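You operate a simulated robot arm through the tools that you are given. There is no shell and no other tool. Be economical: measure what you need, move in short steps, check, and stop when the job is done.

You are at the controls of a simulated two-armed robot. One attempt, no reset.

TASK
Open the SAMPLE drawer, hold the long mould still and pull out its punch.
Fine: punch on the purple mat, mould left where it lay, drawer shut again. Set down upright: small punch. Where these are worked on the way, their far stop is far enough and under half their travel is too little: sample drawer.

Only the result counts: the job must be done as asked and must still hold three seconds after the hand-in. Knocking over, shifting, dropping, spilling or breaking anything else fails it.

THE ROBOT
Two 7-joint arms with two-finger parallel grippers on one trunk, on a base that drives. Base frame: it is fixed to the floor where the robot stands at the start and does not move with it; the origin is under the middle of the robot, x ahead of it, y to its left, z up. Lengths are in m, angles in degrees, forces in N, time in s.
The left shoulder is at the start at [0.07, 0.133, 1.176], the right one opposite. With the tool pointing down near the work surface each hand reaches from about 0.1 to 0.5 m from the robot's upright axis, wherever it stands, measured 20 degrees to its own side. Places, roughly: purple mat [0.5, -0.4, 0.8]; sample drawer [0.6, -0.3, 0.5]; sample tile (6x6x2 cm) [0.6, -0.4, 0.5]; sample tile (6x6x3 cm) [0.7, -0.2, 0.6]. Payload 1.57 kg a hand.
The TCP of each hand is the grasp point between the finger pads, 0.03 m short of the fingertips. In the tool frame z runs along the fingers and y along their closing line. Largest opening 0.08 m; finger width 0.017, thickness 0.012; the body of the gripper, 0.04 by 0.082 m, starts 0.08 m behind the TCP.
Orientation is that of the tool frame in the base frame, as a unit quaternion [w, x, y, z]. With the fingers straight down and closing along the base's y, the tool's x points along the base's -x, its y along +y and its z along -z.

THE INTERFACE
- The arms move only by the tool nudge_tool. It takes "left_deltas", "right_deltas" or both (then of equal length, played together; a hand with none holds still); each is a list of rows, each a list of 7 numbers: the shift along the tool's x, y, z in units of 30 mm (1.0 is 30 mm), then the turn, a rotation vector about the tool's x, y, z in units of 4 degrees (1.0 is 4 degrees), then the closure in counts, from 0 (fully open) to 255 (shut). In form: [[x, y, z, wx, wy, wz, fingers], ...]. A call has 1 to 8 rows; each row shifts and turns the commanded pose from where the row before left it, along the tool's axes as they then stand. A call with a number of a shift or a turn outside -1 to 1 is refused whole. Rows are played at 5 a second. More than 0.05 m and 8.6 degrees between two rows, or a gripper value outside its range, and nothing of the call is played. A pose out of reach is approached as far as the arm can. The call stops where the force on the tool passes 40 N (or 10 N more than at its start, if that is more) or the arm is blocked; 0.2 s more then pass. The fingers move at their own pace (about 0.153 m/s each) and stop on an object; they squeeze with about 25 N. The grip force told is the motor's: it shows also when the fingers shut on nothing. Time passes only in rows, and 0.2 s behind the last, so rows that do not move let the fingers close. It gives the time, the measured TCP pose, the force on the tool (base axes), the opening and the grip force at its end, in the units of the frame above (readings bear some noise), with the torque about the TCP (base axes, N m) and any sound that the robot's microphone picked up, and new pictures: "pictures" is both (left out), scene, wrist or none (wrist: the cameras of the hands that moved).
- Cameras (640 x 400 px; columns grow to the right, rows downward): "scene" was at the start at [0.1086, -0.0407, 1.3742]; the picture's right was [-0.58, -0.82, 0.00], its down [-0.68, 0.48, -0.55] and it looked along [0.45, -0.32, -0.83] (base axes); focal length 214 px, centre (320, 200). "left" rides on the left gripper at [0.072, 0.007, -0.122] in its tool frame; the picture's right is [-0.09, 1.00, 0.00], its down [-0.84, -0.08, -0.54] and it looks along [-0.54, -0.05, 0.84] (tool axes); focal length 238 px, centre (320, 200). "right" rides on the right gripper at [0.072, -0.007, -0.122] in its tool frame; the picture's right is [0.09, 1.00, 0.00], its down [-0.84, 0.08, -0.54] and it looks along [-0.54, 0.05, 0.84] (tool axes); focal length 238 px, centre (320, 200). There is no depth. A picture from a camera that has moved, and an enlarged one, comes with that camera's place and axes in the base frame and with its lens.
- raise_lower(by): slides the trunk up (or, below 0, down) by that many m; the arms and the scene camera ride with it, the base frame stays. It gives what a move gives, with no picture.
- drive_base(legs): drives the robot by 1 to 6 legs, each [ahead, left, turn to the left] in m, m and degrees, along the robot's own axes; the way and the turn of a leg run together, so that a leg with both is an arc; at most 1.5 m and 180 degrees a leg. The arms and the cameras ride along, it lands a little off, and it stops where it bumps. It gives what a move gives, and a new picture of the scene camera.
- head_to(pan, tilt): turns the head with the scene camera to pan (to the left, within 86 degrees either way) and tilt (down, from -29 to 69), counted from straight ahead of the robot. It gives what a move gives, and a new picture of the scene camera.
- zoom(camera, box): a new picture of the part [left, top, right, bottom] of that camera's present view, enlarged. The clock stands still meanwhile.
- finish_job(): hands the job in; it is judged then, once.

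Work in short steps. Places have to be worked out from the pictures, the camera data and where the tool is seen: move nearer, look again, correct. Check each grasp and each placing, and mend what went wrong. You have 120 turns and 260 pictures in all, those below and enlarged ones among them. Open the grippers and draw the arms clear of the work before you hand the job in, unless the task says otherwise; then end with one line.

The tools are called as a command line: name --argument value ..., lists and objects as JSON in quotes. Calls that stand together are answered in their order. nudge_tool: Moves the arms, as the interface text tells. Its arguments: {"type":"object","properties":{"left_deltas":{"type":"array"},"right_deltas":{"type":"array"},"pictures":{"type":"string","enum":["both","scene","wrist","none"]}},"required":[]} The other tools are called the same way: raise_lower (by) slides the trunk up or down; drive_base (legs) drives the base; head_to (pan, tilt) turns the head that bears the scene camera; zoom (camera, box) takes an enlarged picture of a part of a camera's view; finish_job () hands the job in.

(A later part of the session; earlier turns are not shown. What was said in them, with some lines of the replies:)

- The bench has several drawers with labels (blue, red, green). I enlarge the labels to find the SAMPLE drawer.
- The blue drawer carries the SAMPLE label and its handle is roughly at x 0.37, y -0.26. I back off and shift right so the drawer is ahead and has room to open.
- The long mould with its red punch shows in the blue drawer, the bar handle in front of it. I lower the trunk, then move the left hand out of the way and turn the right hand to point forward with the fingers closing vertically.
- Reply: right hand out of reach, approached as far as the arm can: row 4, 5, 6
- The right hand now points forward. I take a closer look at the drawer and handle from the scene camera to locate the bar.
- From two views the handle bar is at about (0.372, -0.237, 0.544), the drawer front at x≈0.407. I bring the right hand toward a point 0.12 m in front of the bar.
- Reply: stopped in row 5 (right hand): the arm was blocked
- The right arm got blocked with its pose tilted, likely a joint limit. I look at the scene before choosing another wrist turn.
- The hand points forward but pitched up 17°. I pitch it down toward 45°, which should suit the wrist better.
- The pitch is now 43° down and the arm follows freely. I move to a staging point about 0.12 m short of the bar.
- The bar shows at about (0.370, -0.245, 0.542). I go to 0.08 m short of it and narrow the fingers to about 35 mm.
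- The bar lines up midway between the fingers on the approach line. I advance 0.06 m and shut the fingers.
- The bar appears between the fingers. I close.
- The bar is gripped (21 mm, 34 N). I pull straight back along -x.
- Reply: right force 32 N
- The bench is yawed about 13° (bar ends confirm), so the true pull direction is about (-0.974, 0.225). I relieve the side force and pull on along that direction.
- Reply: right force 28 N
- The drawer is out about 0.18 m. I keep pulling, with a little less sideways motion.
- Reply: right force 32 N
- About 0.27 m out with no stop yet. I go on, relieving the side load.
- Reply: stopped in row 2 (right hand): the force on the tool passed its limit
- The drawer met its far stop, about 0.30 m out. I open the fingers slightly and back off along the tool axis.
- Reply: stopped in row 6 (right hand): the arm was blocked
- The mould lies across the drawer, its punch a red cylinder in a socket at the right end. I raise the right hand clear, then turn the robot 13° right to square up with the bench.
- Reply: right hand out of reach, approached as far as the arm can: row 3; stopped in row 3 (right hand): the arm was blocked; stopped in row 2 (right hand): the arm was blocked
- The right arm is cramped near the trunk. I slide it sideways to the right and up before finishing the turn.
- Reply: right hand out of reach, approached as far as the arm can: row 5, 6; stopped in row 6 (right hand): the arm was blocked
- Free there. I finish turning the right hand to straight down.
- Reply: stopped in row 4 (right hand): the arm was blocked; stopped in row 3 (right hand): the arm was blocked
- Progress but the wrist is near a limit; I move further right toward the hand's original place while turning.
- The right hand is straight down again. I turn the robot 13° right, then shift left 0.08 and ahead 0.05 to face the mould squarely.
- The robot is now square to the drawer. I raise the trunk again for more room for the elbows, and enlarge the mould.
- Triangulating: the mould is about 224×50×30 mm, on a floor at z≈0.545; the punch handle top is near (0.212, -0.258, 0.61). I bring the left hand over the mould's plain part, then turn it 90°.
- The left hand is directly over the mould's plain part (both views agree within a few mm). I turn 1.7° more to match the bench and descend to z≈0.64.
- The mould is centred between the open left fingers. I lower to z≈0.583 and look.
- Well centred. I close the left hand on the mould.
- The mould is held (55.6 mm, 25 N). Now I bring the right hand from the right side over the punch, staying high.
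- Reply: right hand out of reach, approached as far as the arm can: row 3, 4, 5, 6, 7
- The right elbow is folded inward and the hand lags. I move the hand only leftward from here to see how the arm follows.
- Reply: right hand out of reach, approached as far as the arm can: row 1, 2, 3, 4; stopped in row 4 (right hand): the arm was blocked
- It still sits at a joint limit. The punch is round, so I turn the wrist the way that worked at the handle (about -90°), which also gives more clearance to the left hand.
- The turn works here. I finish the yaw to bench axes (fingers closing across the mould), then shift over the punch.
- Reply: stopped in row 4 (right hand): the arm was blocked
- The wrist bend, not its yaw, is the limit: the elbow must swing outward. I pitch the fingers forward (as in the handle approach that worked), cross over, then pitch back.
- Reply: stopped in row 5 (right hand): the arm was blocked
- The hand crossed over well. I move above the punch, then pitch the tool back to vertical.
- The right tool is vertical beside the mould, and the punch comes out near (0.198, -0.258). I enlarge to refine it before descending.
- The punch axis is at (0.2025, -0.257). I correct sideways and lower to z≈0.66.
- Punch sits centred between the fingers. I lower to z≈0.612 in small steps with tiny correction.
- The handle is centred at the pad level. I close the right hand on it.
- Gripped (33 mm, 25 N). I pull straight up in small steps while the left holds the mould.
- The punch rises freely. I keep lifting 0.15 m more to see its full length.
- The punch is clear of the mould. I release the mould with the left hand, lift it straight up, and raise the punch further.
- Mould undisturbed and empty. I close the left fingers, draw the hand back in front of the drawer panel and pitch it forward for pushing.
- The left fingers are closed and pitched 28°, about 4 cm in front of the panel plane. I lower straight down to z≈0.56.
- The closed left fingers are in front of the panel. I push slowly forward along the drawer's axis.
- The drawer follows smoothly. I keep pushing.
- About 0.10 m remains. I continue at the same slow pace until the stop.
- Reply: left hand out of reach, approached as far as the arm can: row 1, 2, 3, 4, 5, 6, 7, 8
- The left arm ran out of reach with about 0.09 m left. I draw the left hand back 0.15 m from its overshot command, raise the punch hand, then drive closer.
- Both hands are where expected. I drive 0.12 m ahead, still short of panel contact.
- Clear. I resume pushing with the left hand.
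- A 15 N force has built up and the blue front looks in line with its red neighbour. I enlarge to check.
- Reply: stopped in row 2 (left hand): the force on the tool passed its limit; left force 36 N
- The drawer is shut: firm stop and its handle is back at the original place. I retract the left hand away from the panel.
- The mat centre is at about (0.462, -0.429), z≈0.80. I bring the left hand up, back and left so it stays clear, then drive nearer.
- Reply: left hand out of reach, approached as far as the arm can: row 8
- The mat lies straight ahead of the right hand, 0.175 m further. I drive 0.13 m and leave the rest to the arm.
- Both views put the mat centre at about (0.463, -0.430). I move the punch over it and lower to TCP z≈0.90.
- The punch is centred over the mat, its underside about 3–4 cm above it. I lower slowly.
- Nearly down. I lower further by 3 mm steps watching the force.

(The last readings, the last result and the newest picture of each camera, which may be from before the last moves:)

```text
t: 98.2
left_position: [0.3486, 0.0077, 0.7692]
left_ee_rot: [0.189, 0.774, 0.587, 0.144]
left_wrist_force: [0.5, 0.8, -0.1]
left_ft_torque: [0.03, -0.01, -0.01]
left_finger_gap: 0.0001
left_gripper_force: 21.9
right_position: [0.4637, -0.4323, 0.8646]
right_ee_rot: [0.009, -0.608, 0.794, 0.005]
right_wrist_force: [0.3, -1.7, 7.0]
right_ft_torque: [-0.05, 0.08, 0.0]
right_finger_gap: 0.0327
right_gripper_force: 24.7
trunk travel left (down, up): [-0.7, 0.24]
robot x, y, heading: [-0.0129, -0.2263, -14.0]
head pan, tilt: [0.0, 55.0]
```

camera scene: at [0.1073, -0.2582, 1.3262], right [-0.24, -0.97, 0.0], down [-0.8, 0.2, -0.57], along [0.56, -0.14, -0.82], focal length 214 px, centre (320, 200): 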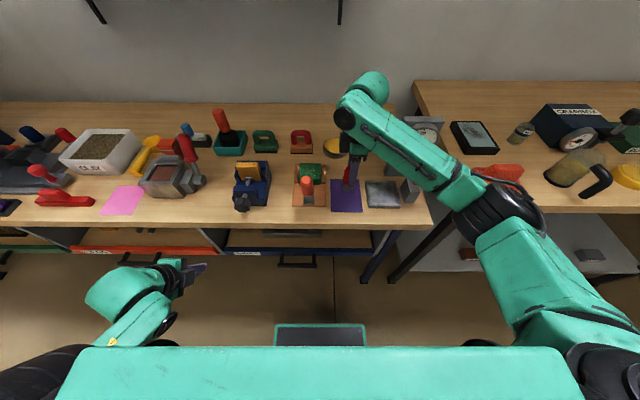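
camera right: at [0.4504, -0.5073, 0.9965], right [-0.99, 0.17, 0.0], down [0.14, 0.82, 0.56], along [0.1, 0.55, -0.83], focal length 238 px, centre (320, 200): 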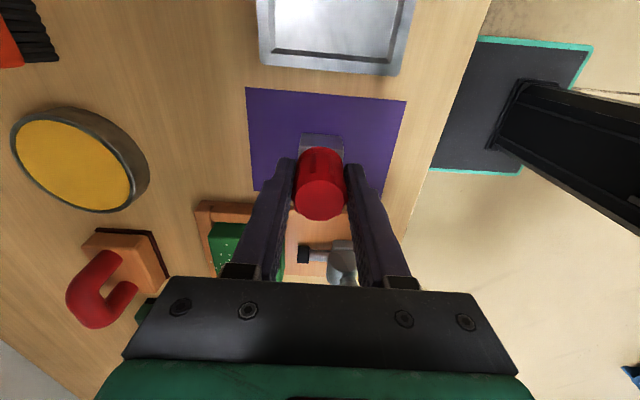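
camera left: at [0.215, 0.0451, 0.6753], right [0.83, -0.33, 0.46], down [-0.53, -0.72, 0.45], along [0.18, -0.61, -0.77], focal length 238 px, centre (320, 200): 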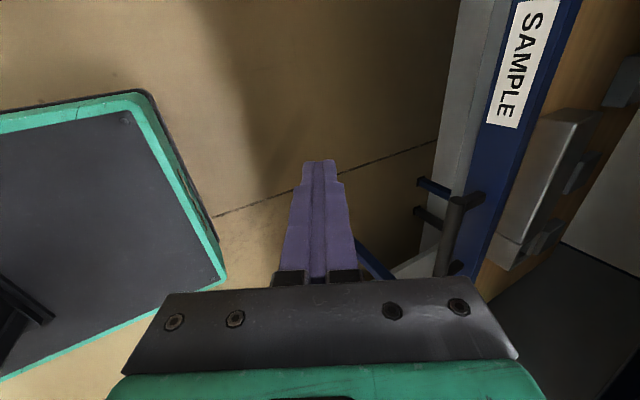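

Contact is felt (7 N up). I open the right fingers gradually to set the punch down.

nudge_tool --right_deltas '[[0, 0, 0.02, 0, 0, 0, 200], [0, 0, 0, 0, 0, 0, 140], [0, 0, 0, 0, 0, 0, 120], [0, 0, 0, 0, 0, 0, 60], [0, 0, 0, 0, 0, 0, 0], [0, 0, 0, 0, 0, 0, 0]]' --pictures "wrist"

zoom --camera "scene" --box '[310, 140, 400, 220]'

```text
t: 99.6
left_position: [0.3492, 0.0078, 0.7685]
left_ee_rot: [0.188, 0.774, 0.587, 0.144]
left_wrist_force: [0.3, 0.4, 0.3]
left_ft_torque: [-0.05, 0.02, -0.01]
left_finger_gap: 0.0
left_gripper_force: 21.0
right_position: [0.4625, -0.432, 0.8621]
right_ee_rot: [0.007, -0.608, 0.794, 0.006]
right_wrist_force: [-0.5, 0.1, -0.6]
right_ft_torque: [-0.02, -0.04, -0.02]
right_finger_gap: 0.08
right_gripper_force: 0.0
trunk travel left (down, up): [-0.7, 0.24]
robot x, y, heading: [-0.0142, -0.229, -14.0]
head pan, tilt: [0.0, 55.0]
camera right: at [0.4498, -0.5072, 0.9832], right [-0.99, 0.17, 0.0], down [0.14, 0.82, 0.56], along [0.1, 0.55, -0.83], focal length 238 px, centre (320, 200)
```

right: 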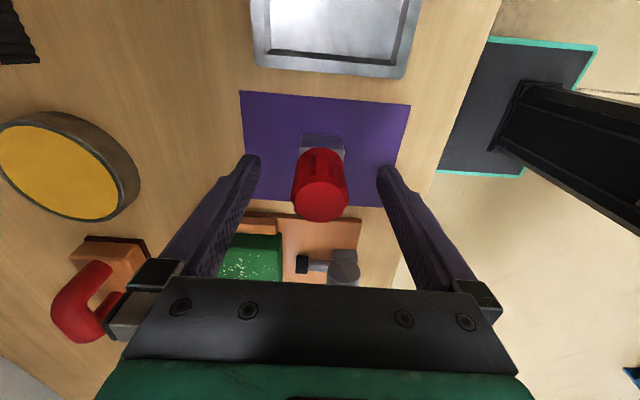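

```text
5.00 times, centred on (355, 180) of scene
camera zoom: at [0.1069, -0.2579, 1.3262], right [-0.24, -0.97, 0.0], down [-0.8, 0.2, -0.57], along [0.56, -0.14, -0.82], focal length 1072 px, centre (145, 300)
```

zoom: 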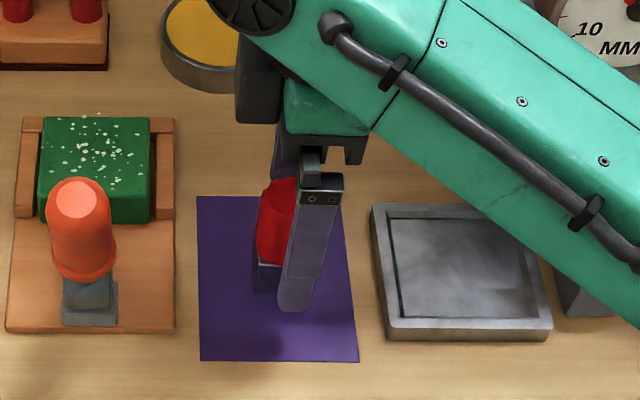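

The punch stands upright on the mat and the fingers are open around it. I lift the right hand straight up.

nudge_tool --right_deltas '[[-0.01, 0, -0.5, 0, 0, 0, 0], [-0.01, 0, -0.8, 0, 0, 0, 0], [-0.02, 0, -1, 0, 0, 0, 0], [-0.02, 0, -1, 0, 0, 0, 0], [-0.02, 0, -1, 0, 0, 0, 0], [-0.02, 0, -1, 0, 0, 0, 0], [-0.02, 0, -1, 0, 0, 0, 0]]' --pictures "both"

```text
t: 101.2
left_position: [0.3489, 0.0071, 0.7701]
left_ee_rot: [0.189, 0.773, 0.587, 0.145]
left_wrist_force: [-0.3, 0.6, 0.5]
left_ft_torque: [0.0, 0.0, -0.01]
left_finger_gap: 0.0001
left_gripper_force: 20.7
right_position: [0.4662, -0.4322, 1.054]
right_ee_rot: [0.008, -0.608, 0.794, 0.005]
right_wrist_force: [0.5, 0.3, 0.3]
right_ft_torque: [-0.04, 0.0, -0.01]
right_finger_gap: 0.0797
right_gripper_force: 0.1
trunk travel left (down, up): [-0.7, 0.24]
robot x, y, heading: [-0.0094, -0.2309, -13.8]
head pan, tilt: [0.0, 55.0]
camera scene: at [0.1063, -0.2574, 1.3263], right [-0.24, -0.97, 0.0], down [-0.79, 0.2, -0.57], along [0.56, -0.14, -0.82], focal length 214 px, centre (320, 200)
camera right: at [0.4529, -0.5065, 1.1739], right [-0.99, 0.17, 0.0], down [0.14, 0.82, 0.56], along [0.1, 0.55, -0.83], focal length 238 px, centre (320, 200)
```

scene: 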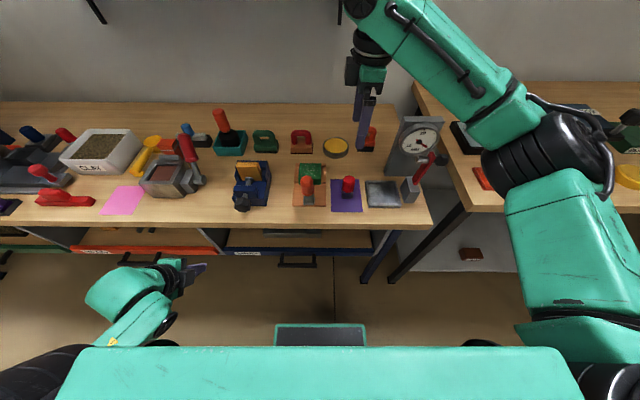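
right: 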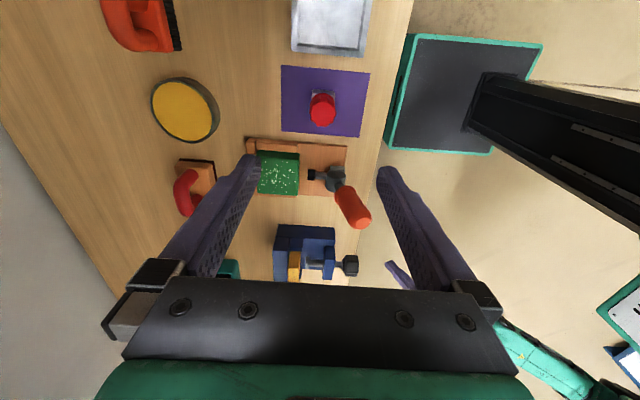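

The punch stands upright on the mat. I drive back to draw both arms clear, open the left hand, and check the drawer.

drive_base --legs '[[-0.3, 0, 0]]'

nudge_tool --left_deltas '[[0, 0, 0, 0, 0, 0, 0], [0, 0, 0, 0, 0, 0, 0], [0, 0, 0, 0, 0, 0, 0]]' --pictures "none"

zoom --camera "scene" --box '[200, 80, 440, 230]'

```text
t: 103.2
left_position: [0.0598, 0.0799, 0.7686]
left_ee_rot: [0.189, 0.774, 0.587, 0.144]
left_wrist_force: [-1.4, -0.9, -0.1]
left_ft_torque: [-0.02, -0.04, 0.0]
left_finger_gap: 0.0
left_gripper_force: 21.6
right_position: [0.1782, -0.361, 1.0521]
right_ee_rot: [0.007, -0.608, 0.794, 0.007]
right_wrist_force: [-1.0, 0.0, 0.3]
right_ft_torque: [0.03, -0.03, 0.02]
right_finger_gap: 0.0803
right_gripper_force: 0.1
trunk travel left (down, up): [-0.7, 0.24]
robot x, y, heading: [-0.3014, -0.1563, -14.0]
head pan, tilt: [0.0, 55.0]
camera scene: at [-0.182, -0.1864, 1.3262], right [-0.24, -0.97, 0.0], down [-0.8, 0.2, -0.57], along [0.56, -0.14, -0.82], focal length 214 px, centre (320, 200)
```

scene: 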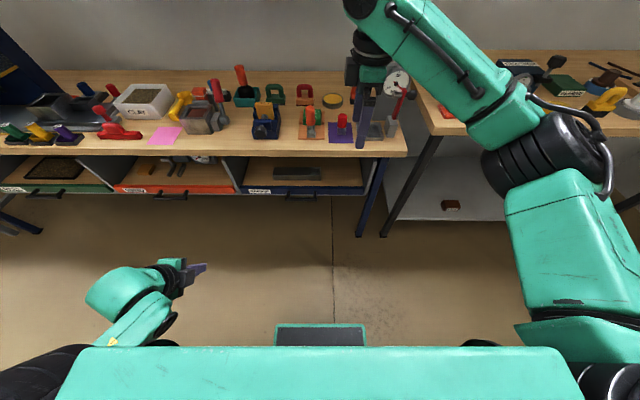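

```text
t: 104.0
left_position: [0.0591, 0.0786, 0.769]
left_ee_rot: [0.188, 0.774, 0.587, 0.144]
left_wrist_force: [0.0, -0.2, -0.5]
left_ft_torque: [0.0, 0.02, -0.01]
left_finger_gap: 0.0802
left_gripper_force: 0.1
right_position: [0.1766, -0.3607, 1.0523]
right_ee_rot: [0.007, -0.608, 0.794, 0.006]
right_wrist_force: [-0.3, 0.6, 0.2]
right_ft_torque: [-0.03, 0.01, 0.01]
right_finger_gap: 0.0802
right_gripper_force: 0.0
trunk travel left (down, up): [-0.7, 0.24]
robot x, y, heading: [-0.3005, -0.1557, -13.9]
head pan, tilt: [0.0, 55.0]
```

```text
2.67 times, centred on (320, 155) of scene
camera zoom: at [-0.1825, -0.1862, 1.3262], right [-0.24, -0.97, 0.0], down [-0.8, 0.2, -0.57], along [0.56, -0.14, -0.82], focal length 572 px, centre (320, 320)
```

zoom: 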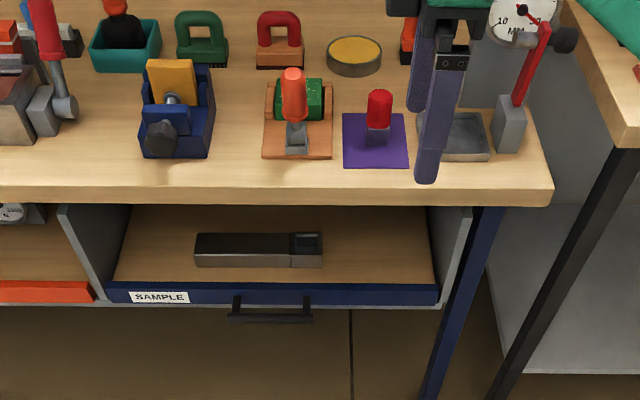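

The punch is upright on the mat, the mould in its place, the drawer shut in line with its neighbour, and both hands are open and clear. I hand in.

finish_job

```text
The job is handed in.
```

The job is handed in: the punch was pulled from the held mould and stands upright on the purple mat, the mould is back where it lay, and the SAMPLE drawer, opened to its far stop, is shut again.
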